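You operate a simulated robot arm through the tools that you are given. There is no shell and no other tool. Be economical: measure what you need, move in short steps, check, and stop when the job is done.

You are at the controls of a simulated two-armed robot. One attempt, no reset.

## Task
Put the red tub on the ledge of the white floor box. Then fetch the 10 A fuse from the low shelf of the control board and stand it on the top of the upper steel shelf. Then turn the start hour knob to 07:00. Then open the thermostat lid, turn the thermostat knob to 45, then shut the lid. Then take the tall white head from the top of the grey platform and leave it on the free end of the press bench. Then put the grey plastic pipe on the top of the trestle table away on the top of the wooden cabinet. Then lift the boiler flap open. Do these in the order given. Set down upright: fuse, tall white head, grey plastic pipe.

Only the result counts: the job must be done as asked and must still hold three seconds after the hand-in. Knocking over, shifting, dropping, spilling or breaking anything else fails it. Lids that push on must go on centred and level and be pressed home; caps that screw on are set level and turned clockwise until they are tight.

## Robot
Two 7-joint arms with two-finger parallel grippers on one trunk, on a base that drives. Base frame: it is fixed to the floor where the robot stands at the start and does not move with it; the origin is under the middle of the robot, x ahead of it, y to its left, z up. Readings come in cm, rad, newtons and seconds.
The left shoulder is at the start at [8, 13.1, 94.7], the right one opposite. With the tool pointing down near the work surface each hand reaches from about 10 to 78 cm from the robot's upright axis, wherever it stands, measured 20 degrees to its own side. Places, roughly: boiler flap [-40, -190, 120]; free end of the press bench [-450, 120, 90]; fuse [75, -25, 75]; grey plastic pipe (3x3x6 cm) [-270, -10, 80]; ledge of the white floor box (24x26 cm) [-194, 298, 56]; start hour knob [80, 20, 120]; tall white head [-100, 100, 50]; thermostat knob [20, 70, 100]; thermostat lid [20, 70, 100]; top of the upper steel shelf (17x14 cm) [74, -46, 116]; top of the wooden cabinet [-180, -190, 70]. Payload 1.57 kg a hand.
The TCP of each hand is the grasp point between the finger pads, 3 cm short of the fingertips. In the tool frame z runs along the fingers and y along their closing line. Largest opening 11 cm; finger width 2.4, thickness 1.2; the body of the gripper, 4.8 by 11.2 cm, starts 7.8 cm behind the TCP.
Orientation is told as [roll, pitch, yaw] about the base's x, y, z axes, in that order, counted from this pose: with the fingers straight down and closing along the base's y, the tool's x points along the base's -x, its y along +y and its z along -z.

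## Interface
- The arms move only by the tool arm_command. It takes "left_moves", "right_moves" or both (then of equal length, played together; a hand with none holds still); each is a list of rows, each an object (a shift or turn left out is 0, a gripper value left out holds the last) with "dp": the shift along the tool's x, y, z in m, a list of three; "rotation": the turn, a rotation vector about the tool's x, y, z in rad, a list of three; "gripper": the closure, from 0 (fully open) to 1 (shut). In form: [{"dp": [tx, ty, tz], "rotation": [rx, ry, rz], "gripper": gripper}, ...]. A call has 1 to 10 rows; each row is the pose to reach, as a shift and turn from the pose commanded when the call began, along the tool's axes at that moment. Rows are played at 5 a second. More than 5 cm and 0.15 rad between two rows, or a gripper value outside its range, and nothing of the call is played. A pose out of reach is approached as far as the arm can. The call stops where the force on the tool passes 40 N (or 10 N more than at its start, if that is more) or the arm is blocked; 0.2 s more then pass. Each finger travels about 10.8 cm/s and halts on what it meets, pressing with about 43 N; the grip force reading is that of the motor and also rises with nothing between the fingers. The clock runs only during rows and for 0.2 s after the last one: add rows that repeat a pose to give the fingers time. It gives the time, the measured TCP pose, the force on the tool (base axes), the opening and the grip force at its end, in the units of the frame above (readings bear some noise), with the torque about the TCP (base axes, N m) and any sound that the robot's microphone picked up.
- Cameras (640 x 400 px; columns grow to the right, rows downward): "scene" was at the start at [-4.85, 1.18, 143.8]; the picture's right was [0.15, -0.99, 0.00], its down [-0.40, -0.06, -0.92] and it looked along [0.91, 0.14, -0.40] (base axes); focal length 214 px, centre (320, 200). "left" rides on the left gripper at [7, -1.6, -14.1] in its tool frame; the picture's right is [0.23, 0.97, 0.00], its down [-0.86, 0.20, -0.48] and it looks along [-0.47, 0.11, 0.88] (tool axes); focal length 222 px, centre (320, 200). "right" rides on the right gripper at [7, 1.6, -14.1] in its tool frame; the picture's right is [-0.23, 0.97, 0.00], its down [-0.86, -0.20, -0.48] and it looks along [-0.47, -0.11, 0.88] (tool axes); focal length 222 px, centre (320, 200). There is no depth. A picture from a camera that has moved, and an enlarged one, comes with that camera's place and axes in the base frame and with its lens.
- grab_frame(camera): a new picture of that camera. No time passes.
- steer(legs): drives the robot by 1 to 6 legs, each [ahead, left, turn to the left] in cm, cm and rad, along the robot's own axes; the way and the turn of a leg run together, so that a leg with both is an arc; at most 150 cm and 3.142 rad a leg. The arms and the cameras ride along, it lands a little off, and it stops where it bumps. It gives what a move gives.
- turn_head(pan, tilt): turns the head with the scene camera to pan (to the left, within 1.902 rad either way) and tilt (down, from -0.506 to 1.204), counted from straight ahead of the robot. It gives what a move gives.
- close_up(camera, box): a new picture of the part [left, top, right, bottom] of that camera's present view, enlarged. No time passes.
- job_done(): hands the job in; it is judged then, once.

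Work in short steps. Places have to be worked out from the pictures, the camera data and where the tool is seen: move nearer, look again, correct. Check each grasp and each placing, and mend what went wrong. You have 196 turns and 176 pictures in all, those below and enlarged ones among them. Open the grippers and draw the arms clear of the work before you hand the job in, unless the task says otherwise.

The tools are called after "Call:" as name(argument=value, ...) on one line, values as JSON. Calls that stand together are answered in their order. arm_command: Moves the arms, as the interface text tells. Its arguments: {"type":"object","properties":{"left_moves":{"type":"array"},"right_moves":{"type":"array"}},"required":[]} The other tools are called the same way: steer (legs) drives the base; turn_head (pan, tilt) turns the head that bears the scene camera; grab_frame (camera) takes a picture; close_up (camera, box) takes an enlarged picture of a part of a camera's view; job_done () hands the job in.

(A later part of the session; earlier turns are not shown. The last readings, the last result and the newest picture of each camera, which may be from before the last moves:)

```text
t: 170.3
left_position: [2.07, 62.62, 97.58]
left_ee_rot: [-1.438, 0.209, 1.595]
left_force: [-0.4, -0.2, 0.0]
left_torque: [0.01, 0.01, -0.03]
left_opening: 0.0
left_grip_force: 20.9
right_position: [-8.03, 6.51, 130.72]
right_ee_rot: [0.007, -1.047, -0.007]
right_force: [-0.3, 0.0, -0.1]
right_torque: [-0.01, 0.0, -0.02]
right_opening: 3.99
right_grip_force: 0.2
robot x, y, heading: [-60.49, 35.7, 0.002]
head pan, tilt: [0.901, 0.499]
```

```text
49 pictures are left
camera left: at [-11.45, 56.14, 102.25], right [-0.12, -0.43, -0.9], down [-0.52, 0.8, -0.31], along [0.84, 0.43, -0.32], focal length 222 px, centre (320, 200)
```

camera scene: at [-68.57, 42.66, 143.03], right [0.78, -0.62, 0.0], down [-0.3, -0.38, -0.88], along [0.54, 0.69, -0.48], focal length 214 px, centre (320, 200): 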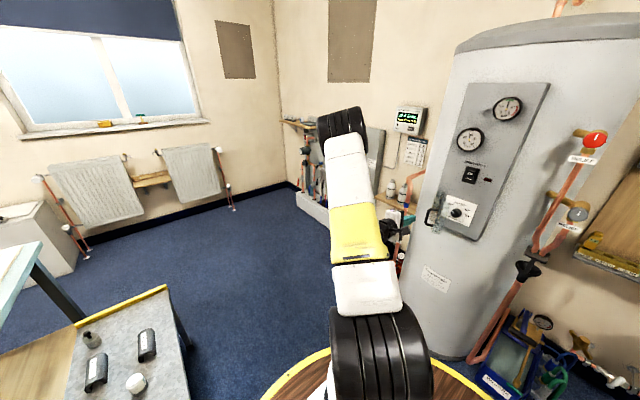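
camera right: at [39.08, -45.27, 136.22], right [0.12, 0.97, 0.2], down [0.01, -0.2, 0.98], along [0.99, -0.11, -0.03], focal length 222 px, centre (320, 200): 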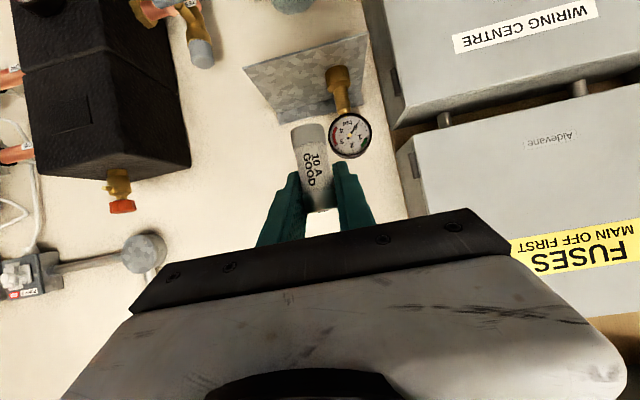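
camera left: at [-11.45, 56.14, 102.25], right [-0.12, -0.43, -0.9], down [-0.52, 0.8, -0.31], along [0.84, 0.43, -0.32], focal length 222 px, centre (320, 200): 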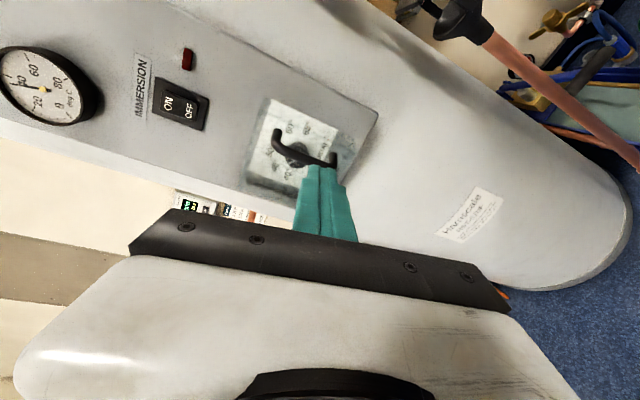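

Bar now ≈[13, 63.4]. Push straight forward on it.

Call:
arm_command(left_moves=[{"dp": [0.003, 0, 0.04]}, {"dp": [0.003, 0, 0.075]}, {"dp": [0.004, 0, 0.09]}, {"dp": [0.005, 0, 0.1]}, {"dp": [0.006, 0, 0.107]}, {"dp": [0.006, 0, 0.113]}, {"dp": [0.006, 0, 0.12]}])

Call:
close_up(camera="scene", box=[380, 140, 540, 260])

```text
t: 171.0
left_position: [9.93, 60.94, 96.63]
left_ee_rot: [-1.435, 0.212, 1.57]
left_force: [-1.0, -0.5, 0.1]
left_torque: [-0.01, 0.03, 0.04]
left_opening: 0.0
left_grip_force: 21.3
right_position: [-8.18, 6.29, 130.77]
right_ee_rot: [0.006, -1.048, -0.009]
right_force: [0.3, -0.8, -0.4]
right_torque: [-0.01, -0.02, 0.07]
right_opening: 3.96
right_grip_force: 0.1
robot x, y, heading: [-60.13, 35.79, 0.0]
head pan, tilt: [0.901, 0.499]
stopped in row 3 (left hand): the force on the tool passed its limit at 45 N (the readings are from after the stop); the commanded pose is now the measured one
```

```text
3.33 times, centred on (460, 200) of scene
camera zoom: at [-68.62, 42.69, 143.02], right [0.79, -0.62, 0.0], down [-0.3, -0.38, -0.88], along [0.54, 0.69, -0.48], focal length 715 px, centre (-147, 200)
```

zoom: 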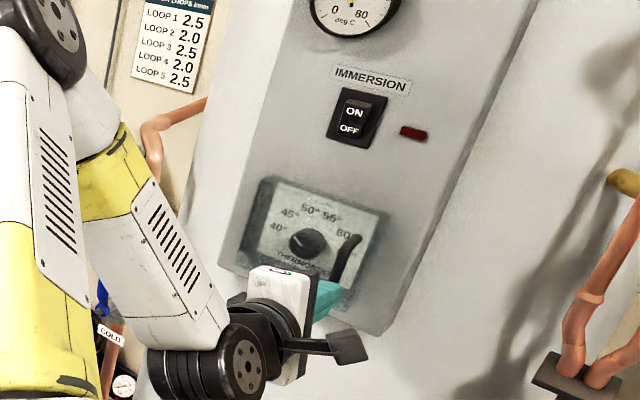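

Looks nearly closed. Push on gently in smaller steps.

Call:
arm_command(left_moves=[{"dp": [-0.004, 0, 0.004]}, {"dp": [-0.004, 0, 0.009]}, {"dp": [-0.004, 0, 0.014]}, {"dp": [-0.004, 0, 0.019]}, {"dp": [-0.004, 0, 0.024]}, {"dp": [-0.004, 0, 0.029]}, {"dp": [-0.004, 0, 0.034]}])

Call:
grab_frame(camera="left")

```text
t: 172.0
left_position: [11.34, 61.31, 96.28]
left_ee_rot: [-1.436, 0.214, 1.565]
left_force: [-27.1, 0.7, 10.0]
left_torque: [0.03, -0.45, 0.06]
left_opening: 0.02
left_grip_force: 21.1
right_position: [-8.29, 6.41, 130.73]
right_ee_rot: [0.005, -1.048, -0.006]
right_force: [-0.4, 1.0, 0.3]
right_torque: [0.03, 0.02, -0.01]
right_opening: 3.96
right_grip_force: 0.1
robot x, y, heading: [-60.33, 36.11, 0.003]
head pan, tilt: [0.901, 0.499]
stopped in row 4 (left hand): the force on the tool passed its limit at 47 N (the readings are from after the stop); the commanded pose is now the measured one
```

```text
47 pictures are left
camera left: at [-2.47, 55.14, 101.18], right [-0.13, -0.42, -0.9], down [-0.5, 0.81, -0.31], along [0.86, 0.4, -0.32], focal length 222 px, centre (320, 200)
```

left: 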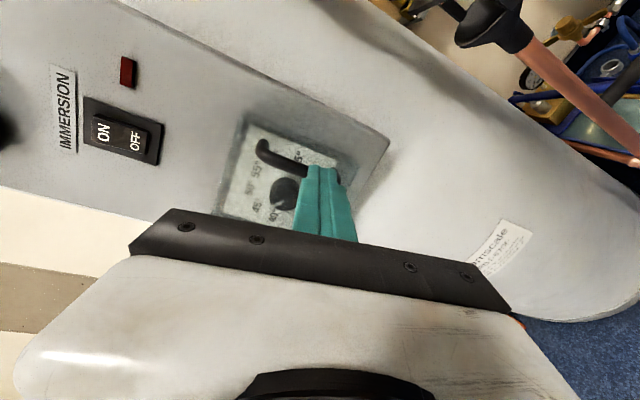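

Sustained contact against the stop: the lid is shut. Retract the left hand and verify.

Call:
arm_command(left_moves="[{\"dp\": [0, 0, -0.03]}, {\"dp\": [0, 0, -0.07]}, {\"dp\": [0, -0.03, -0.11]}, {\"dp\": [0, -0.07, -0.13]}, {\"dp\": [0, -0.11, -0.14]}], \"right_moves\": [{\"rotation\": [0, 0.15, 0]}, {\"rotation\": [0, 0.3, 0]}, {\"rotation\": [0, 0.45, 0]}, {\"rotation\": [0, 0.6, 0]}, {\"rotation\": [0, 0.75, 0]}]")

Call:
close_up(camera="scene", box=[380, 140, 540, 260])

```text
refused: the rows could not be read
```

```text
3.33 times, centred on (460, 200) of scene
camera zoom: at [-68.84, 42.67, 143.01], right [0.79, -0.62, 0.0], down [-0.3, -0.38, -0.88], along [0.54, 0.69, -0.48], focal length 715 px, centre (-147, 200)
```

zoom: 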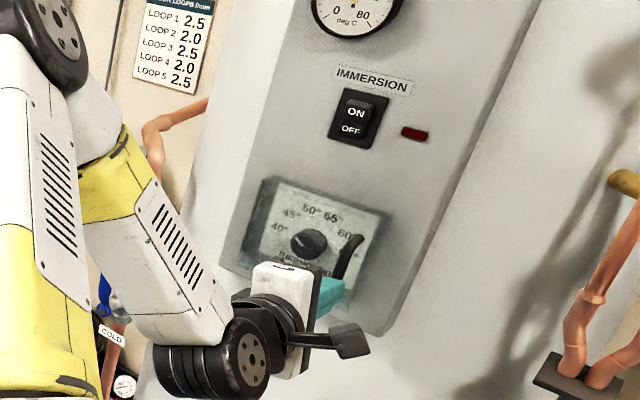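

Resend with both lists as separate arguments.

Call:
arm_command(left_moves=[{"dp": [0, 0, -0.03]}, {"dp": [0, 0, -0.07]}, {"dp": [0, -0.03, -0.11]}, {"dp": [0, -0.07, -0.13]}, {"dp": [0, -0.11, -0.14]}], right_moves=[{"rotation": [0, 0.15, 0]}, {"rotation": [0, 0.3, 0]}, {"rotation": [0, 0.45, 0]}, {"rotation": [0, 0.6, 0]}, {"rotation": [0, 0.75, 0]}])

Call:
close_up(camera="scene", box=[380, 140, 540, 260])

```text
t: 173.2
left_position: [-1.11, 63.73, 108.89]
left_ee_rot: [-1.434, 0.212, 1.566]
left_force: [0.0, -0.5, -0.1]
left_torque: [0.01, -0.05, -0.02]
left_opening: 0.0
left_grip_force: 21.2
right_position: [-8.18, 6.39, 130.66]
right_ee_rot: [0.002, -0.294, -0.005]
right_force: [-0.3, 0.4, 0.4]
right_torque: [-0.08, 0.01, -0.01]
right_opening: 3.97
right_grip_force: 0.0
robot x, y, heading: [-60.14, 35.79, 0.004]
head pan, tilt: [0.901, 0.499]
```

```text
3.33 times, centred on (460, 200) of scene
camera zoom: at [-68.65, 42.73, 143.02], right [0.79, -0.62, 0.0], down [-0.3, -0.38, -0.88], along [0.54, 0.69, -0.48], focal length 715 px, centre (-147, 200)
```

zoom: 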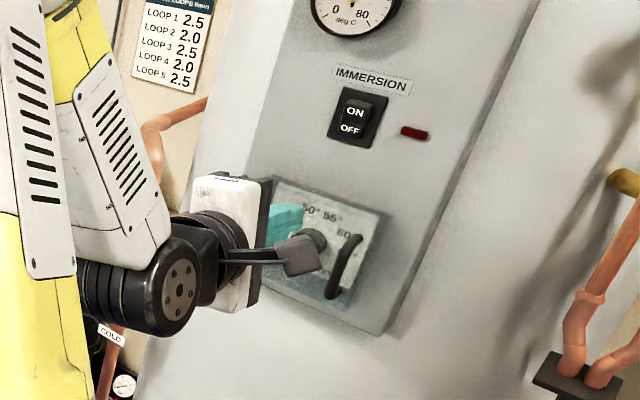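

Lid shut. Finish pointing the right hand down, then turn around and stand beside the grey platform at about (-40, 86), facing −x.

Call:
arm_command(right_moves=[{"rotation": [0, 0.145, 0], "gripper": 0.2}, {"rotation": [0, 0.293, 0]}])

Call:
steer(legs=[[0, 0, 3.137], [-18, 0, 0], [0, -50, 0]])

Call:
turn_head(pan=-0.1, tilt=0.7)

Call:
grab_frame(camera="scene")

```text
t: 173.8
left_position: [-1.12, 63.85, 109.0]
left_ee_rot: [-1.434, 0.213, 1.567]
left_force: [-0.1, 0.1, -0.5]
left_torque: [0.01, 0.01, -0.04]
left_opening: 0.0
left_grip_force: 21.1
right_position: [-8.15, 6.41, 130.82]
right_ee_rot: [0.003, -0.004, -0.004]
right_force: [-0.4, 1.1, 0.7]
right_torque: [0.01, -0.09, -0.02]
right_opening: 8.77
right_grip_force: 0.1
robot x, y, heading: [-60.09, 35.73, 0.006]
head pan, tilt: [0.901, 0.499]
```

```text
t: 185.2
left_position: [-101.79, 57.03, 108.97]
left_ee_rot: [-1.434, 0.213, -1.567]
left_force: [-0.5, 0.3, 0.0]
left_torque: [-0.02, 0.0, -0.02]
left_opening: 0.01
left_grip_force: 21.2
right_position: [-95.07, 114.43, 130.75]
right_ee_rot: [0.001, -0.005, -3.138]
right_force: [0.4, -0.3, -0.8]
right_torque: [0.02, -0.01, 0.02]
right_opening: 8.81
right_grip_force: 0.1
robot x, y, heading: [-42.71, 85.43, -3.132]
head pan, tilt: [0.901, 0.499]
```

```text
t: 186.4
left_position: [-101.89, 56.98, 108.93]
left_ee_rot: [-1.433, 0.215, -1.567]
left_force: [0.4, -0.7, -0.1]
left_torque: [-0.03, 0.01, -0.03]
left_opening: 0.0
left_grip_force: 21.2
right_position: [-95.09, 114.46, 130.84]
right_ee_rot: [0.003, -0.007, -3.138]
right_force: [0.3, -0.7, 0.0]
right_torque: [0.0, -0.02, 0.02]
right_opening: 8.8
right_grip_force: 0.1
robot x, y, heading: [-42.8, 85.39, -3.135]
head pan, tilt: [-0.099, 0.7]
```

```text
44 pictures are left
camera scene: at [-37.26, 86.07, 141.25], right [0.09, 1.0, 0.0], down [0.64, -0.06, -0.76], along [-0.76, 0.07, -0.64], focal length 214 px, centre (320, 200)
```

scene: 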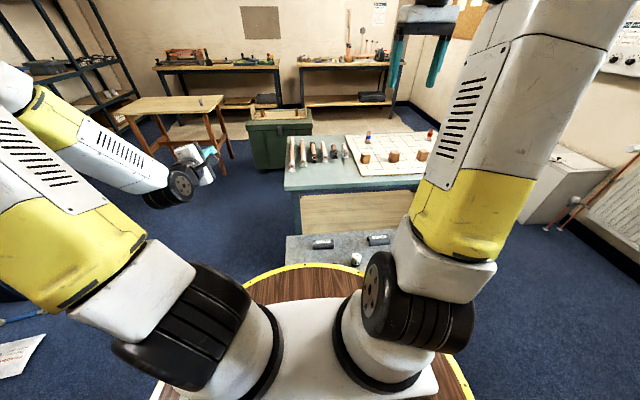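

The white head is near [-96, 109.5]. Look from the right hand's camera above it.

Call:
grab_frame(camera="right")

```text
43 pictures are left
camera right: at [-88.06, 112.86, 145.02], right [-0.22, -0.97, 0.0], down [-0.85, 0.2, 0.48], along [-0.47, 0.1, -0.88], focal length 222 px, centre (320, 200)
```

right: 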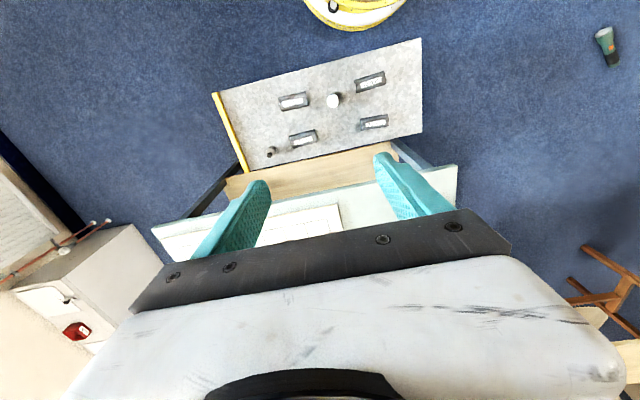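

Only one white head, at ≈[-96.2, 109.1]. Descend above it to z≈82 and check.

Call:
arm_command(right_moves=[{"dp": [-0.002, 0.012, 0.045]}, {"dp": [-0.004, 0.024, 0.09]}, {"dp": [-0.006, 0.036, 0.137]}, {"dp": [-0.009, 0.046, 0.185]}, {"dp": [-0.011, 0.052, 0.234]}, {"dp": [-0.011, 0.052, 0.283]}, {"dp": [-0.011, 0.052, 0.332]}, {"dp": [-0.011, 0.052, 0.381]}, {"dp": [-0.011, 0.052, 0.43]}, {"dp": [-0.011, 0.052, 0.479]}])

Call:
grab_frame(camera="right")

```text
t: 188.6
left_position: [-101.88, 57.04, 109.02]
left_ee_rot: [-1.433, 0.212, -1.57]
left_force: [-0.1, 0.2, 0.0]
left_torque: [0.02, -0.01, 0.01]
left_opening: 0.0
left_grip_force: 21.0
right_position: [-96.5, 109.15, 82.98]
right_ee_rot: [0.003, -0.004, -3.138]
right_force: [1.1, 0.3, 0.8]
right_torque: [0.01, 0.03, -0.02]
right_opening: 8.81
right_grip_force: 0.1
robot x, y, heading: [-42.61, 85.16, -3.138]
head pan, tilt: [-0.099, 0.7]
```

```text
42 pictures are left
camera right: at [-89.5, 107.5, 97.09], right [-0.22, -0.97, 0.0], down [-0.85, 0.2, 0.48], along [-0.47, 0.1, -0.88], focal length 222 px, centre (320, 200)
```

right: 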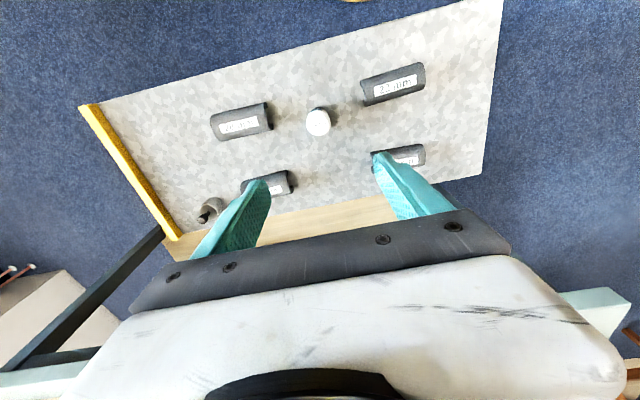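

Head centre ≈[-96.0, 108.9]. Descend to z=55.

Call:
arm_command(right_moves=[{"dp": [0.004, 0.002, 0.05]}, {"dp": [0.004, 0.002, 0.1]}, {"dp": [0.004, 0.002, 0.15]}, {"dp": [0.004, 0.002, 0.2]}, {"dp": [0.004, 0.002, 0.24]}, {"dp": [0.004, 0.002, 0.265]}, {"dp": [0.004, 0.002, 0.28]}])

Call:
grab_frame(camera="right")

```text
refused: row 1 steps farther than a row can; nothing moved
```

```text
41 pictures are left
camera right: at [-89.5, 107.5, 97.09], right [-0.22, -0.97, 0.0], down [-0.85, 0.2, 0.48], along [-0.47, 0.1, -0.88], focal length 222 px, centre (320, 200)
```

right: 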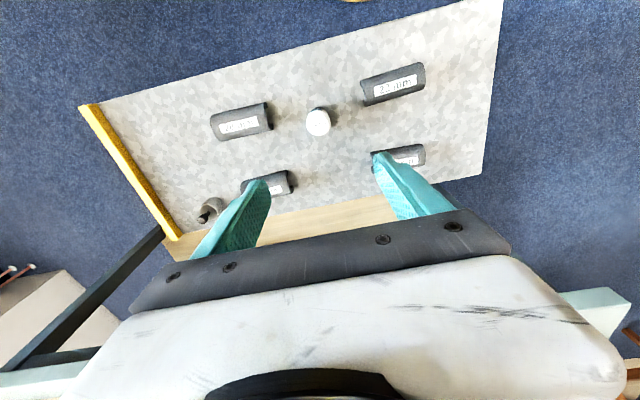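

Row too long; resend with smaller steps.

Call:
arm_command(right_moves=[{"dp": [0.002, 0.001, 0.045]}, {"dp": [0.004, 0.002, 0.09]}, {"dp": [0.004, 0.002, 0.135]}, {"dp": [0.004, 0.002, 0.18]}, {"dp": [0.004, 0.002, 0.22]}, {"dp": [0.004, 0.002, 0.255]}, {"dp": [0.004, 0.002, 0.28]}])

Call:
close_up(camera="right", box=[160, 0, 480, 200])

```text
t: 190.2
left_position: [-101.85, 57.0, 108.93]
left_ee_rot: [-1.435, 0.212, -1.567]
left_force: [0.7, -0.3, 0.2]
left_torque: [-0.02, -0.02, 0.0]
left_opening: 0.0
left_grip_force: 21.7
right_position: [-96.17, 108.88, 54.86]
right_ee_rot: [0.003, -0.007, -3.139]
right_force: [0.1, -0.7, 0.4]
right_torque: [-0.02, 0.03, 0.01]
right_opening: 8.8
right_grip_force: 0.0
robot x, y, heading: [-42.67, 85.37, -3.132]
head pan, tilt: [-0.099, 0.7]
```

```text
2.00 times, centred on (320, 100) of right
camera zoom: at [-89.1, 107.28, 69.08], right [-0.22, -0.97, 0.0], down [-0.85, 0.2, 0.48], along [-0.47, 0.1, -0.88], focal length 444 px, centre (320, 400)
```

zoom: 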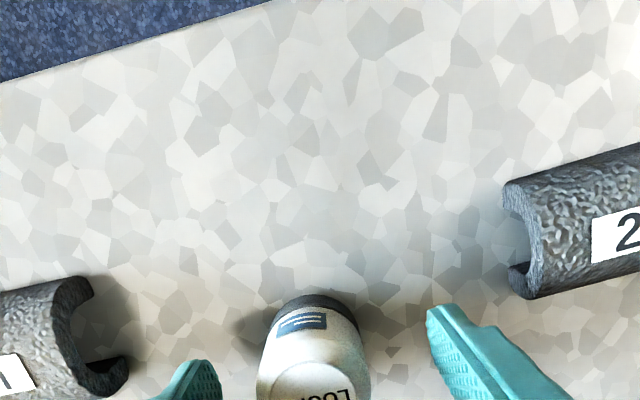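

The head is between the fingers. Close and lift.

Call:
arm_command(right_moves=[{"gripper": 0.5}, {"gripper": 1}, {"gripper": 1}, {"gripper": 1}, {"gripper": 1}, {"dp": [0, 0, -0.01]}, {"dp": [0, 0, -0.03]}, {"dp": [0, 0, -0.06]}, {"dp": [0, 0, -0.1]}, {"dp": [0, 0, -0.14]}])

Call:
grab_frame(camera="right")

```text
t: 192.4
left_position: [-101.92, 57.17, 109.12]
left_ee_rot: [-1.434, 0.212, -1.568]
left_force: [-0.8, 1.3, -0.4]
left_torque: [-0.01, -0.03, 0.0]
left_opening: 0.0
left_grip_force: 20.8
right_position: [-95.93, 108.75, 68.96]
right_ee_rot: [0.002, -0.002, -3.139]
right_force: [0.1, 0.1, -1.4]
right_torque: [0.0, -0.02, -0.02]
right_opening: 4.38
right_grip_force: 43.6
robot x, y, heading: [-42.69, 85.97, -3.133]
head pan, tilt: [-0.099, 0.7]
```

```text
39 pictures are left
camera right: at [-88.95, 107.2, 83.28], right [-0.22, -0.97, 0.0], down [-0.85, 0.2, 0.48], along [-0.47, 0.1, -0.88], focal length 222 px, centre (320, 200)
```

right: 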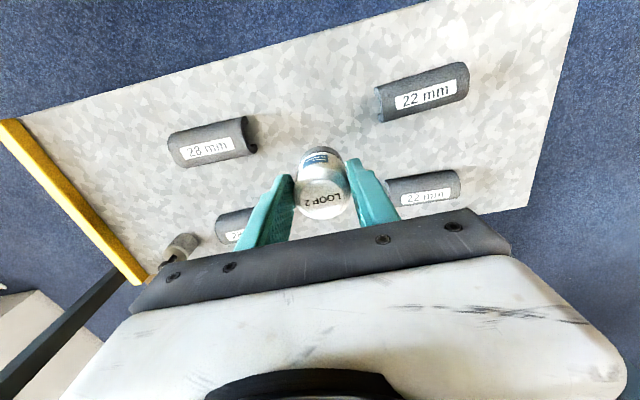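

Head held (4.4 cm grip, ~1.4 N). Raise it high, then take the northern corridor (y≈235) around the table toward the press bench.

Call:
arm_command(right_moves=[{"dp": [0, 0, -0.045]}, {"dp": [0, 0, -0.09]}, {"dp": [0, 0, -0.135]}, {"dp": [0, 0, -0.18]}, {"dp": [0, 0, -0.225]}, {"dp": [0.02, 0, -0.27]}, {"dp": [0.04, 0, -0.31]}, {"dp": [0.06, 0, -0.35]}, {"dp": [0.08, 0, -0.39]}, {"dp": [0.1, 0, -0.43]}])

Call:
steer(legs=[[0, -149, 0], [130, 0, 0], [120, 0, 0]])

Call:
turn_head(pan=0.3, tilt=0.45)

Call:
grab_frame(camera="scene")

```text
t: 194.6
left_position: [-101.75, 57.02, 108.88]
left_ee_rot: [-1.435, 0.213, -1.569]
left_force: [0.1, 0.3, 0.6]
left_torque: [-0.02, 0.02, -0.02]
left_opening: 0.01
left_grip_force: 21.3
right_position: [-85.99, 109.01, 111.9]
right_ee_rot: [0.002, -0.004, -3.138]
right_force: [0.0, 0.0, -1.2]
right_torque: [0.02, -0.03, 0.02]
right_opening: 4.37
right_grip_force: 43.2
robot x, y, heading: [-42.73, 86.02, -3.127]
head pan, tilt: [-0.099, 0.7]
```

```text
t: 213.8
left_position: [-350.09, 224.58, 109.03]
left_ee_rot: [-1.434, 0.213, -1.642]
left_force: [0.4, 0.3, -0.2]
left_torque: [0.01, -0.02, -0.01]
left_opening: 0.03
left_grip_force: 21.3
right_position: [-330.48, 275.19, 111.81]
right_ee_rot: [0.004, -0.005, 3.071]
right_force: [-0.1, -0.3, -1.1]
right_torque: [-0.01, -0.01, 0.01]
right_opening: 4.4
right_grip_force: 42.6
robot x, y, heading: [-289.07, 248.43, 3.079]
head pan, tilt: [-0.099, 0.7]
```

```text
t: 214.7
left_position: [-350.27, 224.55, 109.01]
left_ee_rot: [-1.434, 0.214, -1.641]
left_force: [0.6, -0.4, 0.0]
left_torque: [0.02, 0.0, -0.02]
left_opening: 0.0
left_grip_force: 21.4
right_position: [-330.55, 275.2, 111.82]
right_ee_rot: [0.003, -0.006, 3.07]
right_force: [0.2, -0.2, -2.0]
right_torque: [-0.02, -0.03, 0.0]
right_opening: 4.38
right_grip_force: 43.0
robot x, y, heading: [-289.34, 248.3, 3.078]
head pan, tilt: [0.3, 0.45]
```

```text
38 pictures are left
camera scene: at [-284.17, 245.27, 143.46], right [-0.23, 0.97, 0.0], down [0.42, 0.1, -0.9], along [-0.88, -0.21, -0.44], focal length 214 px, centre (320, 200)
```

scene: 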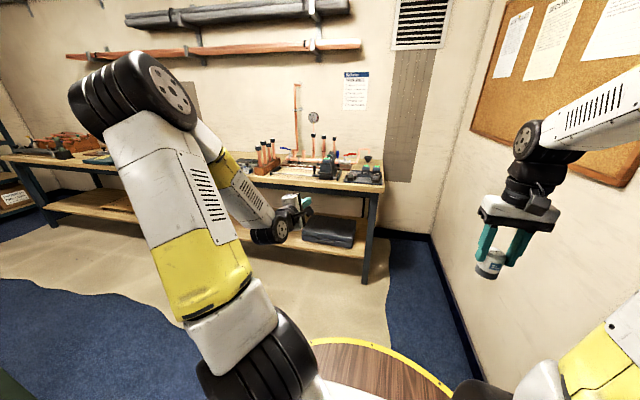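

The right-hand bench's free (south) end is around y≈120. I drive ahead a little, then south to y≈103, keeping hands short of the bench, then look.

Call:
steer(legs=[[45, 0, 0.06], [0, 145, 0]])

Call:
turn_head(pan=-0.15, tilt=0.45)

Call:
grab_frame(camera="scene")

```text
t: 224.2
left_position: [-392.53, 78.02, 109.02]
left_ee_rot: [-1.434, 0.212, -1.566]
left_force: [0.4, 0.1, -0.2]
left_torque: [0.0, -0.02, 0.02]
left_opening: 0.01
left_grip_force: 21.2
right_position: [-376.89, 129.91, 111.74]
right_ee_rot: [0.003, -0.005, -3.135]
right_force: [0.3, -0.5, -1.3]
right_torque: [0.02, 0.0, 0.0]
right_opening: 4.4
right_grip_force: 42.9
robot x, y, heading: [-333.93, 106.54, -3.129]
head pan, tilt: [0.3, 0.45]
```

```text
t: 225.1
left_position: [-392.54, 77.77, 108.9]
left_ee_rot: [-1.436, 0.212, -1.566]
left_force: [0.3, 0.2, 0.2]
left_torque: [0.01, 0.01, 0.0]
left_opening: 0.0
left_grip_force: 21.4
right_position: [-376.91, 129.9, 111.83]
right_ee_rot: [0.003, -0.006, -3.135]
right_force: [0.0, 0.9, -1.2]
right_torque: [0.02, -0.03, 0.0]
right_opening: 4.41
right_grip_force: 43.5
robot x, y, heading: [-333.51, 106.2, -3.125]
head pan, tilt: [-0.15, 0.45]
```

```text
37 pictures are left
camera scene: at [-328.74, 107.7, 143.47], right [0.14, 0.99, 0.0], down [0.43, -0.06, -0.9], along [-0.89, 0.12, -0.44], focal length 214 px, centre (320, 200)
```

scene: 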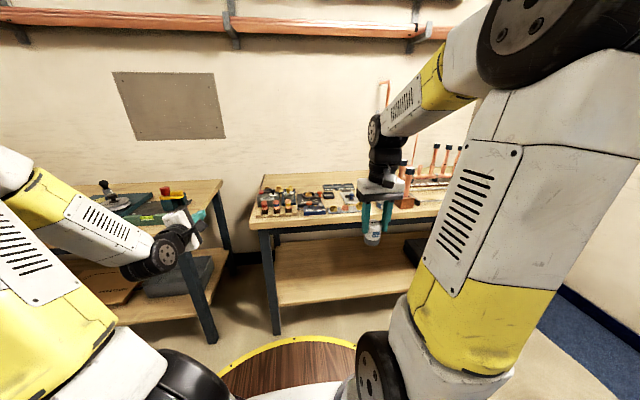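

Zoom in on the bench area near [-450, 120].

Call:
close_up(camera="scene", box=[240, 150, 480, 260])

```text
2.67 times, centred on (360, 205) of scene
camera zoom: at [-328.74, 107.7, 143.47], right [0.14, 0.99, 0.0], down [0.43, -0.06, -0.9], along [-0.89, 0.12, -0.44], focal length 572 px, centre (213, 187)
```

zoom: 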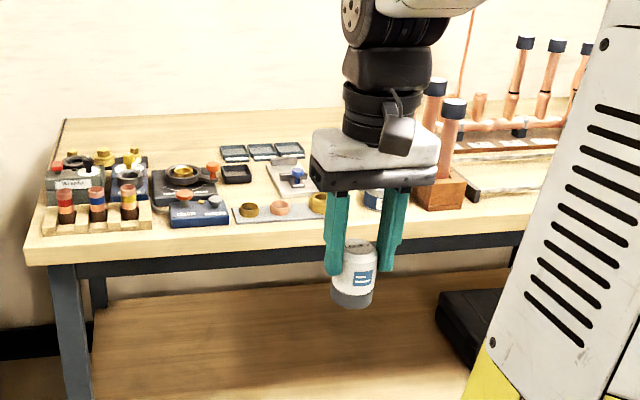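

The end is crowded in front but open behind. I raise the right hand, drive closer, and look from above.

Call:
arm_command(right_moves=[{"dp": [0, 0.0, -0.045]}, {"dp": [0, 0.02, -0.09]}, {"dp": [0, 0.05, -0.13]}, {"dp": [0, 0.08, -0.17]}, {"dp": [0, 0.1, -0.21]}])

Call:
steer(legs=[[38, 0, 0]])

Call:
grab_frame(camera="right")

```text
t: 226.3
left_position: [-392.64, 77.84, 108.99]
left_ee_rot: [-1.435, 0.212, -1.565]
left_force: [-0.4, -0.3, 0.4]
left_torque: [0.0, -0.02, -0.01]
left_opening: 0.0
left_grip_force: 21.0
right_position: [-376.86, 119.97, 132.85]
right_ee_rot: [0.003, -0.004, -3.135]
right_force: [0.8, -0.1, -0.3]
right_torque: [-0.02, -0.01, -0.05]
right_opening: 4.39
right_grip_force: 42.3
robot x, y, heading: [-333.52, 106.62, -3.132]
head pan, tilt: [-0.15, 0.45]
```

```text
t: 228.7
left_position: [-430.77, 77.11, 108.91]
left_ee_rot: [-1.435, 0.212, -1.563]
left_force: [-0.4, 0.8, 0.1]
left_torque: [0.01, 0.02, -0.04]
left_opening: 0.01
left_grip_force: 21.2
right_position: [-415.09, 119.37, 132.92]
right_ee_rot: [0.001, -0.006, -3.132]
right_force: [0.5, -0.1, -1.1]
right_torque: [0.01, -0.01, -0.01]
right_opening: 4.39
right_grip_force: 43.4
robot x, y, heading: [-371.95, 105.91, -3.124]
head pan, tilt: [-0.15, 0.45]
```

```text
35 pictures are left
camera right: at [-408.08, 117.76, 147.15], right [-0.22, -0.98, 0.0], down [-0.85, 0.19, 0.48], along [-0.47, 0.1, -0.88], focal length 222 px, centre (320, 200)
```

right: 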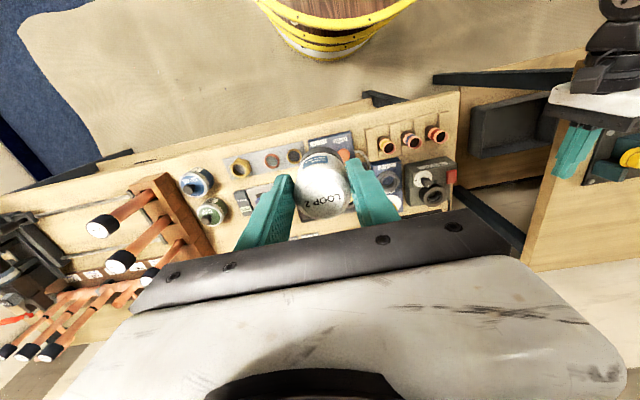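

Use the head camera from this nearer place.

Call:
turn_head(pan=-0.1, tilt=0.7)

Call:
grab_frame(camera="scene")

```text
t: 229.4
left_position: [-430.76, 77.23, 109.03]
left_ee_rot: [-1.434, 0.213, -1.562]
left_force: [-0.2, 0.4, 0.2]
left_torque: [-0.01, 0.01, -0.02]
left_opening: 0.0
left_grip_force: 21.9
right_position: [-415.09, 119.37, 132.83]
right_ee_rot: [0.004, -0.006, -3.131]
right_force: [-0.7, 0.8, -1.5]
right_torque: [0.0, 0.02, 0.02]
right_opening: 4.39
right_grip_force: 43.1
robot x, y, heading: [-371.86, 105.79, -3.126]
head pan, tilt: [-0.099, 0.7]
```

```text
34 pictures are left
camera scene: at [-366.45, 106.64, 141.26], right [0.08, 1.0, 0.0], down [0.64, -0.05, -0.77], along [-0.76, 0.06, -0.64], focal length 214 px, centre (320, 200)
```

scene: 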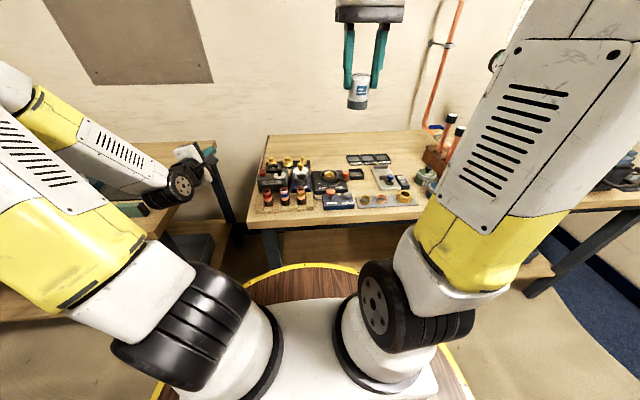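

The clear patch behind the fittings is around x≈-455, y≈118. I lift the left hand a bit, creep 6 cm closer, and zoom there.

Call:
arm_command(left_moves=[{"dp": [0, -0.04, 0]}, {"dp": [0, -0.08, 0]}, {"dp": [0, -0.12, 0]}])

Call:
steer(legs=[[6, 0, -0.015]])

Call:
close_up(camera="scene", box=[240, 120, 440, 245])

```text
t: 230.2
left_position: [-432.47, 74.54, 120.65]
left_ee_rot: [-1.434, 0.214, -1.562]
left_force: [-0.5, -0.7, -0.4]
left_torque: [0.03, -0.01, -0.02]
left_opening: 0.0
left_grip_force: 20.6
right_position: [-415.12, 119.34, 132.86]
right_ee_rot: [0.002, -0.004, -3.133]
right_force: [0.2, -0.4, -1.4]
right_torque: [0.01, -0.03, 0.0]
right_opening: 4.37
right_grip_force: 43.7
robot x, y, heading: [-371.71, 106.07, -3.129]
head pan, tilt: [-0.099, 0.7]
```

```text
t: 231.2
left_position: [-438.98, 75.47, 120.64]
left_ee_rot: [-1.433, 0.213, -1.578]
left_force: [0.8, 0.4, 0.0]
left_torque: [-0.01, 0.03, 0.0]
left_opening: 0.0
left_grip_force: 21.9
right_position: [-420.87, 119.93, 132.97]
right_ee_rot: [0.004, -0.005, 3.137]
right_force: [0.1, -0.1, -2.0]
right_torque: [0.01, -0.03, -0.02]
right_opening: 4.41
right_grip_force: 43.2
robot x, y, heading: [-377.88, 105.99, -3.145]
head pan, tilt: [-0.099, 0.7]
```

```text
3.20 times, centred on (340, 182) of scene
camera zoom: at [-372.39, 106.51, 141.25], right [0.1, 1.0, 0.0], down [0.64, -0.06, -0.76], along [-0.76, 0.08, -0.64], focal length 686 px, centre (256, 256)
```

zoom: 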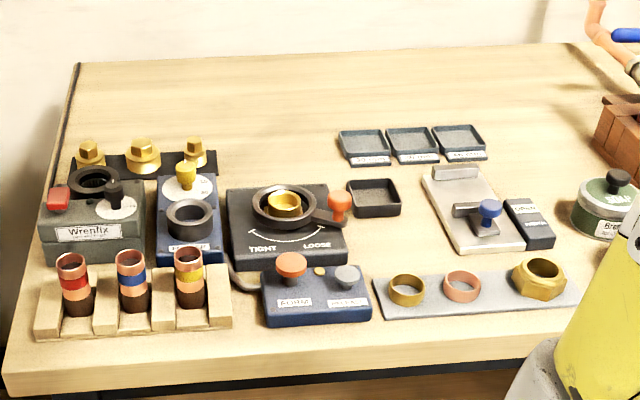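

A clear patch lies at ≈[-458, 118]. Move the head over it at z≈108.

Call:
arm_command(right_moves=[{"dp": [-0.04, 0.002, 0.02]}, {"dp": [-0.08, 0.004, 0.04]}, {"dp": [-0.12, 0.006, 0.06]}, {"dp": [-0.16, 0.008, 0.08]}, {"dp": [-0.2, 0.01, 0.1]}, {"dp": [-0.24, 0.012, 0.13]}, {"dp": [-0.28, 0.014, 0.16]}, {"dp": [-0.31, 0.016, 0.19]}, {"dp": [-0.34, 0.018, 0.22]}, {"dp": [-0.37, 0.02, 0.25]}])

Call:
close_up(camera="scene", box=[240, 120, 440, 245])

```text
t: 233.4
left_position: [-438.7, 75.52, 120.63]
left_ee_rot: [-1.436, 0.212, -1.577]
left_force: [0.9, -0.4, 0.3]
left_torque: [0.02, 0.0, 0.01]
left_opening: 0.0
left_grip_force: 21.1
right_position: [-456.82, 118.35, 107.68]
right_ee_rot: [0.004, -0.006, 3.136]
right_force: [-0.1, 0.2, -0.9]
right_torque: [-0.03, 0.05, 0.0]
right_opening: 4.4
right_grip_force: 43.2
right hand out of reach, approached as far as the arm can: row 10
robot x, y, heading: [-377.59, 105.95, 3.138]
head pan, tilt: [-0.099, 0.7]
```

```text
3.20 times, centred on (340, 182) of scene
camera zoom: at [-372.34, 106.5, 141.25], right [0.1, 0.99, 0.0], down [0.64, -0.06, -0.77], along [-0.76, 0.08, -0.64], focal length 686 px, centre (256, 256)
```

zoom: 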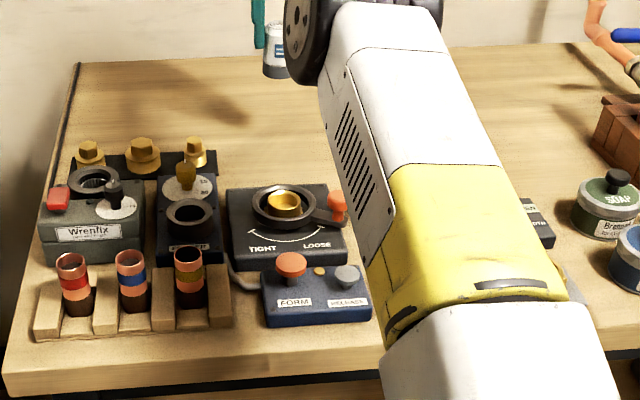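

Over the spot. Lower to z≈97 and continue in small steps.

Call:
arm_command(right_moves=[{"dp": [0, 0, 0.04]}, {"dp": [0, 0, 0.075]}, {"dp": [0, 0, 0.1]}, {"dp": [0, 0, 0.108]}])

Call:
close_up(camera="scene", box=[240, 120, 440, 245])

```text
t: 234.4
left_position: [-438.96, 75.48, 120.63]
left_ee_rot: [-1.434, 0.212, -1.577]
left_force: [-0.4, 0.6, -0.3]
left_torque: [0.02, 0.01, -0.01]
left_opening: 0.02
left_grip_force: 21.9
right_position: [-459.24, 118.18, 97.31]
right_ee_rot: [0.004, 0.001, 3.136]
right_force: [-0.3, -0.8, -1.6]
right_torque: [-0.02, 0.01, 0.0]
right_opening: 4.41
right_grip_force: 42.8
right hand out of reach, approached as far as the arm can: row 1, 2, 3, 4
robot x, y, heading: [-378.04, 106.02, -3.14]
head pan, tilt: [-0.099, 0.7]
```

```text
3.20 times, centred on (340, 182) of scene
camera zoom: at [-372.42, 106.5, 141.25], right [0.1, 1.0, 0.0], down [0.64, -0.06, -0.76], along [-0.76, 0.08, -0.64], focal length 686 px, centre (256, 256)
```

zoom: 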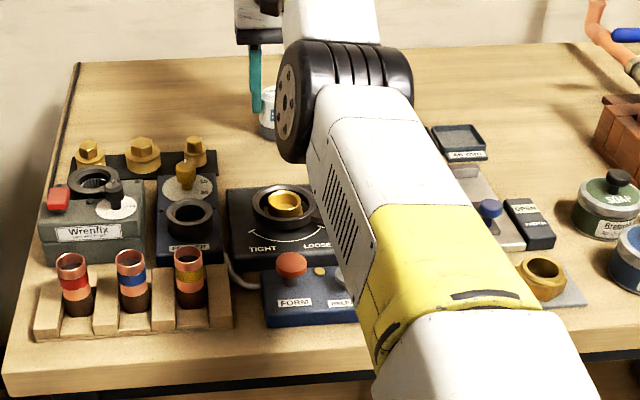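

About 1.5 cm to the bench. Lower in small steps.

Call:
arm_command(right_moves=[{"dp": [0, 0, 0.005]}, {"dp": [0, 0, 0.01]}, {"dp": [0, 0, 0.013]}])

```text
t: 235.2
left_position: [-438.7, 75.56, 120.57]
left_ee_rot: [-1.434, 0.213, -1.578]
left_force: [0.0, -0.3, -0.6]
left_torque: [-0.04, 0.01, 0.01]
left_opening: 0.0
left_grip_force: 21.2
right_position: [-459.33, 118.15, 96.38]
right_ee_rot: [0.004, -0.011, 3.136]
right_force: [6.4, 0.0, 32.7]
right_torque: [0.21, 0.26, -0.02]
right_opening: 4.45
right_grip_force: 43.8
robot x, y, heading: [-377.87, 105.89, 3.141]
head pan, tilt: [-0.099, 0.7]
```

Contact (33 N). Relieve 4 mm, open gently and lift away.

Call:
arm_command(right_moves=[{"dp": [0, 0, -0.003]}, {"dp": [0, 0, -0.003], "gripper": 0.55}, {"dp": [0, 0, -0.003], "gripper": 0.48}, {"dp": [0, 0, -0.003], "gripper": 0.42}, {"dp": [0, 0, -0.003], "gripper": 0.42}, {"dp": [0, 0, -0.04]}, {"dp": [0, 0, -0.085]}, {"dp": [0, 0, -0.13]}])

Call:
arm_command(right_moves=[{"dp": [0.04, 0, -0.02]}, {"dp": [0.08, 0, -0.05]}, {"dp": [0.12, 0, -0.08]}, {"dp": [0.16, 0, -0.11]}, {"dp": [0.2, 0, -0.13]}, {"dp": [0.24, 0, -0.15]}, {"dp": [0.28, 0, -0.15]}])

Call:
close_up(camera="scene", box=[240, 120, 440, 245])

```text
t: 237.0
left_position: [-439.0, 75.56, 120.68]
left_ee_rot: [-1.435, 0.211, -1.577]
left_force: [0.1, -1.3, 0.0]
left_torque: [0.0, 0.0, 0.0]
left_opening: 0.0
left_grip_force: 21.0
right_position: [-456.63, 118.54, 108.15]
right_ee_rot: [0.004, -0.003, 3.137]
right_force: [-1.1, -0.1, -0.4]
right_torque: [0.02, -0.07, 0.0]
right_opening: 6.36
right_grip_force: 0.1
right hand out of reach, approached as far as the arm can: row 7, 8
robot x, y, heading: [-378.0, 105.35, -3.144]
head pan, tilt: [-0.099, 0.7]
```

```text
t: 238.6
left_position: [-438.96, 75.52, 120.62]
left_ee_rot: [-1.435, 0.214, -1.58]
left_force: [-0.5, 0.0, -0.5]
left_torque: [-0.02, 0.01, 0.01]
left_opening: 0.0
left_grip_force: 21.3
right_position: [-428.23, 118.57, 123.34]
right_ee_rot: [0.004, -0.006, 3.137]
right_force: [-0.1, 0.1, -0.5]
right_torque: [0.01, -0.06, -0.02]
right_opening: 6.37
right_grip_force: 0.1
robot x, y, heading: [-378.3, 106.23, -3.136]
head pan, tilt: [-0.099, 0.7]
```

```text
3.20 times, centred on (340, 182) of scene
camera zoom: at [-372.45, 106.5, 141.25], right [0.1, 1.0, 0.0], down [0.64, -0.06, -0.76], along [-0.76, 0.08, -0.64], focal length 686 px, centre (256, 256)
```

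zoom: 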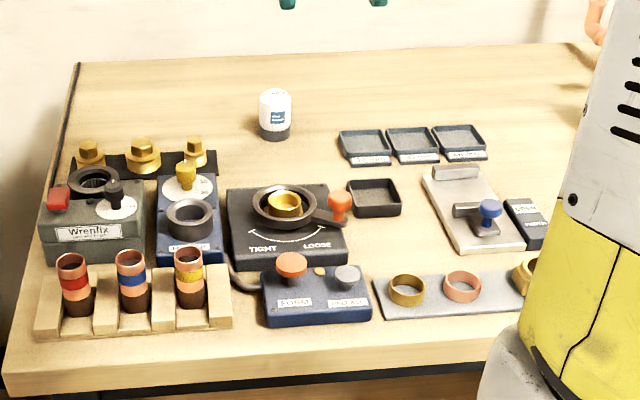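

The head stands upright on the free patch. Next, back away, go south to (-336, 5) and turn to face the trestle table with the pipe.

Call:
steer(legs=[[-42, 0, 0], [0, 101, 0], [0, 0, 3.14]])

Call:
turn_head(pan=-0.1, tilt=0.7)

Call:
grab_frame(camera="scene")

```text
t: 253.2
left_position: [-272.94, 31.92, 120.66]
left_ee_rot: [-1.435, 0.211, 1.496]
left_force: [-0.4, -0.3, -0.3]
left_torque: [0.0, -0.01, 0.02]
left_opening: 0.0
left_grip_force: 21.4
right_position: [-286.52, -10.47, 123.28]
right_ee_rot: [0.004, -0.005, -0.075]
right_force: [0.6, 0.4, 0.6]
right_torque: [-0.02, -0.01, 0.0]
right_opening: 6.37
right_grip_force: 0.0
robot x, y, heading: [-336.05, 5.68, -0.067]
head pan, tilt: [-0.099, 0.7]
```

```text
t: 253.8
left_position: [-273.03, 31.78, 120.55]
left_ee_rot: [-1.434, 0.212, 1.494]
left_force: [0.5, -0.5, 0.0]
left_torque: [0.01, 0.01, 0.02]
left_opening: 0.0
left_grip_force: 21.3
right_position: [-286.49, -10.46, 123.22]
right_ee_rot: [0.004, -0.005, -0.075]
right_force: [-0.6, 0.4, 0.1]
right_torque: [0.02, -0.01, 0.01]
right_opening: 6.38
right_grip_force: 0.2
robot x, y, heading: [-335.82, 5.67, -0.075]
head pan, tilt: [-0.099, 0.7]
```

```text
29 pictures are left
camera scene: at [-341.45, 5.13, 141.25], right [-0.17, -0.99, 0.0], down [-0.64, 0.11, -0.76], along [0.75, -0.13, -0.64], focal length 214 px, centre (320, 200)
```

scene: 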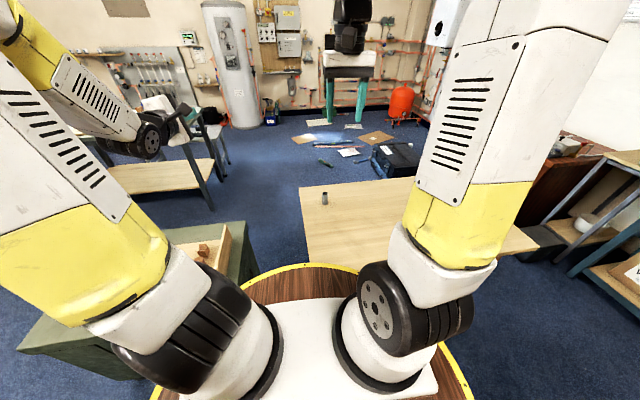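

The pipe is at ≈[-272, -9.6]. Check it in the hand camera.

Call:
grab_frame(camera="right")

```text
28 pictures are left
camera right: at [-293.34, -8.42, 137.51], right [0.3, 0.95, 0.0], down [0.84, -0.26, 0.48], along [0.46, -0.14, -0.88], focal length 222 px, centre (320, 200)
```

right: 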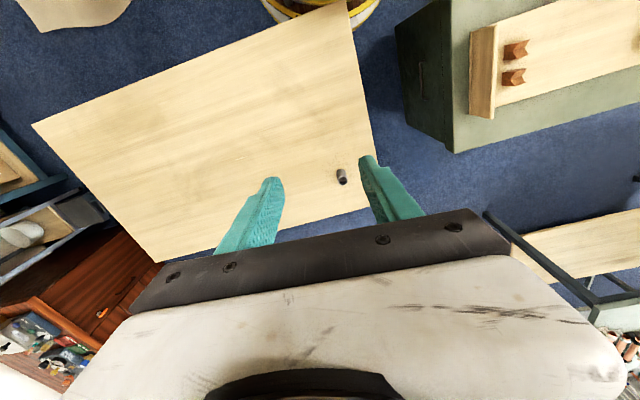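

Move above the pipe to z≈100 and re-measure.

Call:
arm_command(right_moves=[{"dp": [-0.025, 0.003, 0.033]}, {"dp": [-0.05, 0.006, 0.066]}, {"dp": [-0.075, 0.01, 0.1]}, {"dp": [-0.1, 0.013, 0.133]}, {"dp": [-0.125, 0.016, 0.166]}, {"dp": [-0.15, 0.02, 0.2]}, {"dp": [-0.174, 0.023, 0.23]}])

Call:
grab_frame(camera="right")

```text
t: 255.4
left_position: [-273.01, 31.94, 120.63]
left_ee_rot: [-1.435, 0.213, 1.495]
left_force: [-0.1, 0.4, -0.3]
left_torque: [0.01, 0.02, 0.0]
left_opening: 0.03
left_grip_force: 21.8
right_position: [-268.95, -9.35, 100.24]
right_ee_rot: [0.004, -0.004, -0.075]
right_force: [0.3, -0.3, 0.2]
right_torque: [0.02, 0.0, 0.02]
right_opening: 6.4
right_grip_force: 0.1
robot x, y, heading: [-335.85, 5.8, -0.068]
head pan, tilt: [-0.099, 0.7]
```

```text
27 pictures are left
camera right: at [-275.78, -7.39, 114.56], right [0.3, 0.95, 0.0], down [0.84, -0.26, 0.48], along [0.46, -0.14, -0.88], focal length 222 px, centre (320, 200)
```

right: 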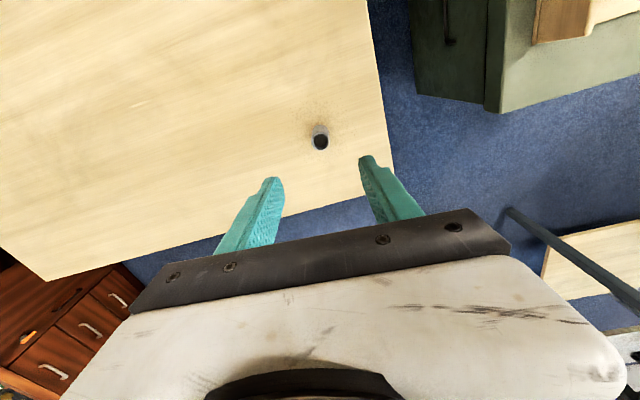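

Pipe axis ≈[-268, -9.5], table ≈77, pipe top ≈83. Descend to z=81.5 and close.

Call:
arm_command(right_moves=[{"dp": [-0.005, -0.001, 0.045]}, {"dp": [-0.009, -0.001, 0.09]}, {"dp": [-0.009, -0.001, 0.13]}, {"dp": [-0.009, -0.001, 0.165]}, {"dp": [-0.009, -0.001, 0.187]}])

Call:
close_up(camera="right", box=[200, 60, 440, 210])

```text
t: 256.6
left_position: [-273.03, 31.96, 120.59]
left_ee_rot: [-1.435, 0.212, 1.493]
left_force: [-0.6, -0.7, -0.5]
left_torque: [0.02, -0.01, -0.02]
left_opening: 0.0
left_grip_force: 21.0
right_position: [-267.67, -9.5, 81.68]
right_ee_rot: [0.003, -0.005, -0.075]
right_force: [0.1, -0.6, 0.4]
right_torque: [0.0, 0.01, 0.01]
right_opening: 6.37
right_grip_force: 0.1
robot x, y, heading: [-335.96, 6.12, -0.071]
head pan, tilt: [-0.099, 0.7]
```

```text
2.67 times, centred on (320, 135) of right
camera zoom: at [-274.6, -7.46, 95.86], right [0.3, 0.95, 0.0], down [0.84, -0.26, 0.48], along [0.46, -0.14, -0.88], focal length 592 px, centre (320, 373)
```

zoom: 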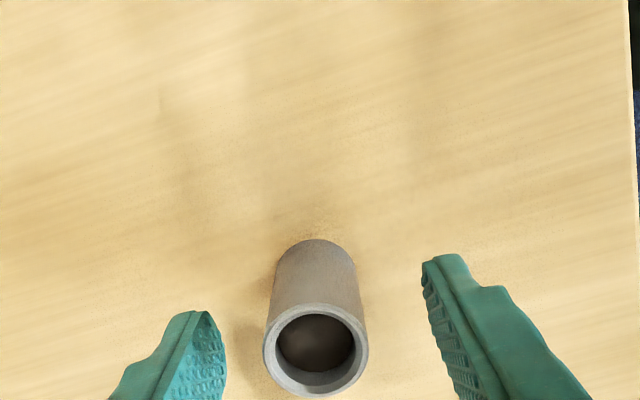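

Pipe is between the fingers; close and lift.

Call:
arm_command(right_moves=[{"gripper": 0.6}, {"gripper": 1}, {"gripper": 1}, {"gripper": 1}, {"dp": [0, 0, -0.01]}, {"dp": [0, 0, -0.04]}, {"dp": [0, 0, -0.08]}, {"dp": [0.02, 0, -0.12]}, {"dp": [0.05, 0, -0.15]}, {"dp": [0.08, 0, -0.18]}])

Call:
arm_command(right_moves=[{"dp": [0.03, 0, -0.03]}, {"dp": [0.06, 0, -0.06]}, {"dp": [0.09, 0, -0.09]}, {"dp": [0.12, 0, -0.12]}, {"dp": [0.13, 0, -0.15]}])

Call:
close_up(camera="right", box=[200, 60, 440, 210])

```text
t: 258.8
left_position: [-272.88, 31.86, 120.53]
left_ee_rot: [-1.434, 0.212, 1.493]
left_force: [0.4, 0.7, -0.5]
left_torque: [0.01, 0.0, -0.03]
left_opening: 0.0
left_grip_force: 21.2
right_position: [-275.86, -9.21, 99.47]
right_ee_rot: [0.004, -0.003, -0.075]
right_force: [0.4, -0.2, -0.7]
right_torque: [0.02, 0.0, 0.0]
right_opening: 2.64
right_grip_force: 37.7
robot x, y, heading: [-335.73, 5.72, -0.07]
head pan, tilt: [-0.099, 0.7]
```

```text
t: 260.0
left_position: [-272.88, 31.79, 120.54]
left_ee_rot: [-1.434, 0.211, 1.494]
left_force: [-0.4, 0.1, 0.5]
left_torque: [0.01, -0.03, 0.04]
left_opening: 0.0
left_grip_force: 20.9
right_position: [-288.92, -7.96, 114.22]
right_ee_rot: [0.002, -0.003, -0.075]
right_force: [-0.8, -0.4, -0.9]
right_torque: [-0.01, 0.05, 0.02]
right_opening: 2.68
right_grip_force: 37.7
robot x, y, heading: [-335.72, 5.87, -0.075]
head pan, tilt: [-0.099, 0.7]
```

```text
2.67 times, centred on (320, 135) of right
camera zoom: at [-295.83, -5.9, 128.53], right [0.3, 0.95, 0.0], down [0.84, -0.26, 0.48], along [0.46, -0.14, -0.88], focal length 592 px, centre (320, 373)
```

zoom: 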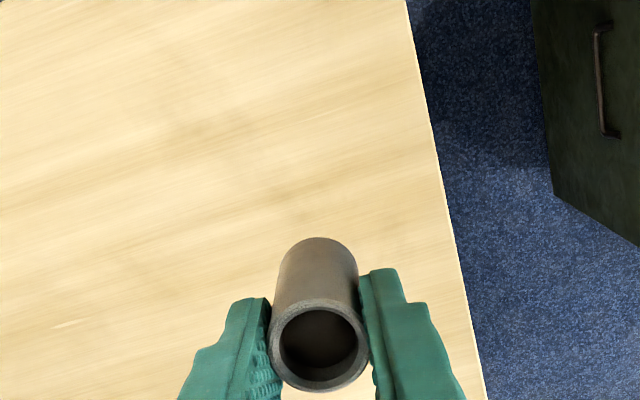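

Pipe held. I'll take the south corridor between the trestle (y>-85) and the rack (y≈-185): south to y≈-133, then east toward the cabinet.

Call:
steer(legs=[[0, 0, 0.072], [0, -138, 0], [55, 0, 0]])

Call:
turn_head(pan=-0.35, tilt=0.5)

Call:
grab_frame(camera="scene")

```text
t: 269.6
left_position: [-232.2, -108.71, 120.58]
left_ee_rot: [-1.433, 0.212, 1.503]
left_force: [-0.3, -0.9, -0.3]
left_torque: [-0.03, 0.0, 0.0]
left_opening: 0.02
left_grip_force: 21.0
right_position: [-247.78, -148.76, 114.09]
right_ee_rot: [0.0, -0.002, -0.064]
right_force: [0.3, 0.1, 0.2]
right_torque: [-0.01, -0.02, 0.01]
right_opening: 2.52
right_grip_force: 36.3
robot x, y, heading: [-294.99, -135.53, -0.055]
head pan, tilt: [-0.099, 0.7]
stopped in leg 3: the robot was blocked; the commanded pose is now the measured one
```

```text
t: 270.4
left_position: [-232.19, -108.77, 120.52]
left_ee_rot: [-1.436, 0.214, 1.503]
left_force: [0.0, 0.6, -0.6]
left_torque: [0.02, -0.03, 0.02]
left_opening: 0.0
left_grip_force: 21.2
right_position: [-247.79, -148.73, 113.99]
right_ee_rot: [0.002, -0.002, -0.064]
right_force: [-0.2, 0.4, 0.1]
right_torque: [-0.01, 0.04, 0.02]
right_opening: 2.53
right_grip_force: 37.3
robot x, y, heading: [-294.64, -135.16, -0.055]
head pan, tilt: [-0.351, 0.499]
```

```text
24 pictures are left
camera scene: at [-300.45, -138.42, 143.02], right [-0.4, -0.92, 0.0], down [-0.44, 0.19, -0.88], along [0.81, -0.35, -0.48], focal length 214 px, centre (320, 200)
```

scene: 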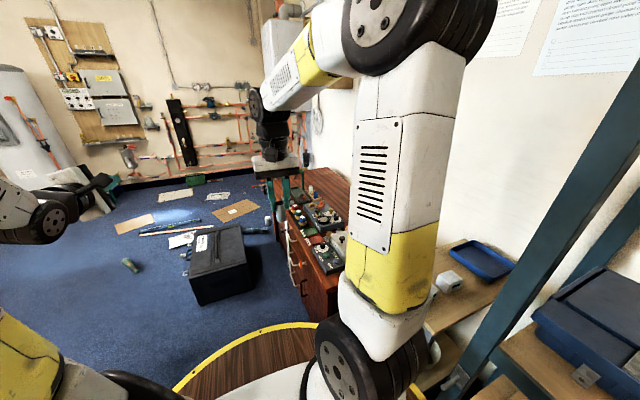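

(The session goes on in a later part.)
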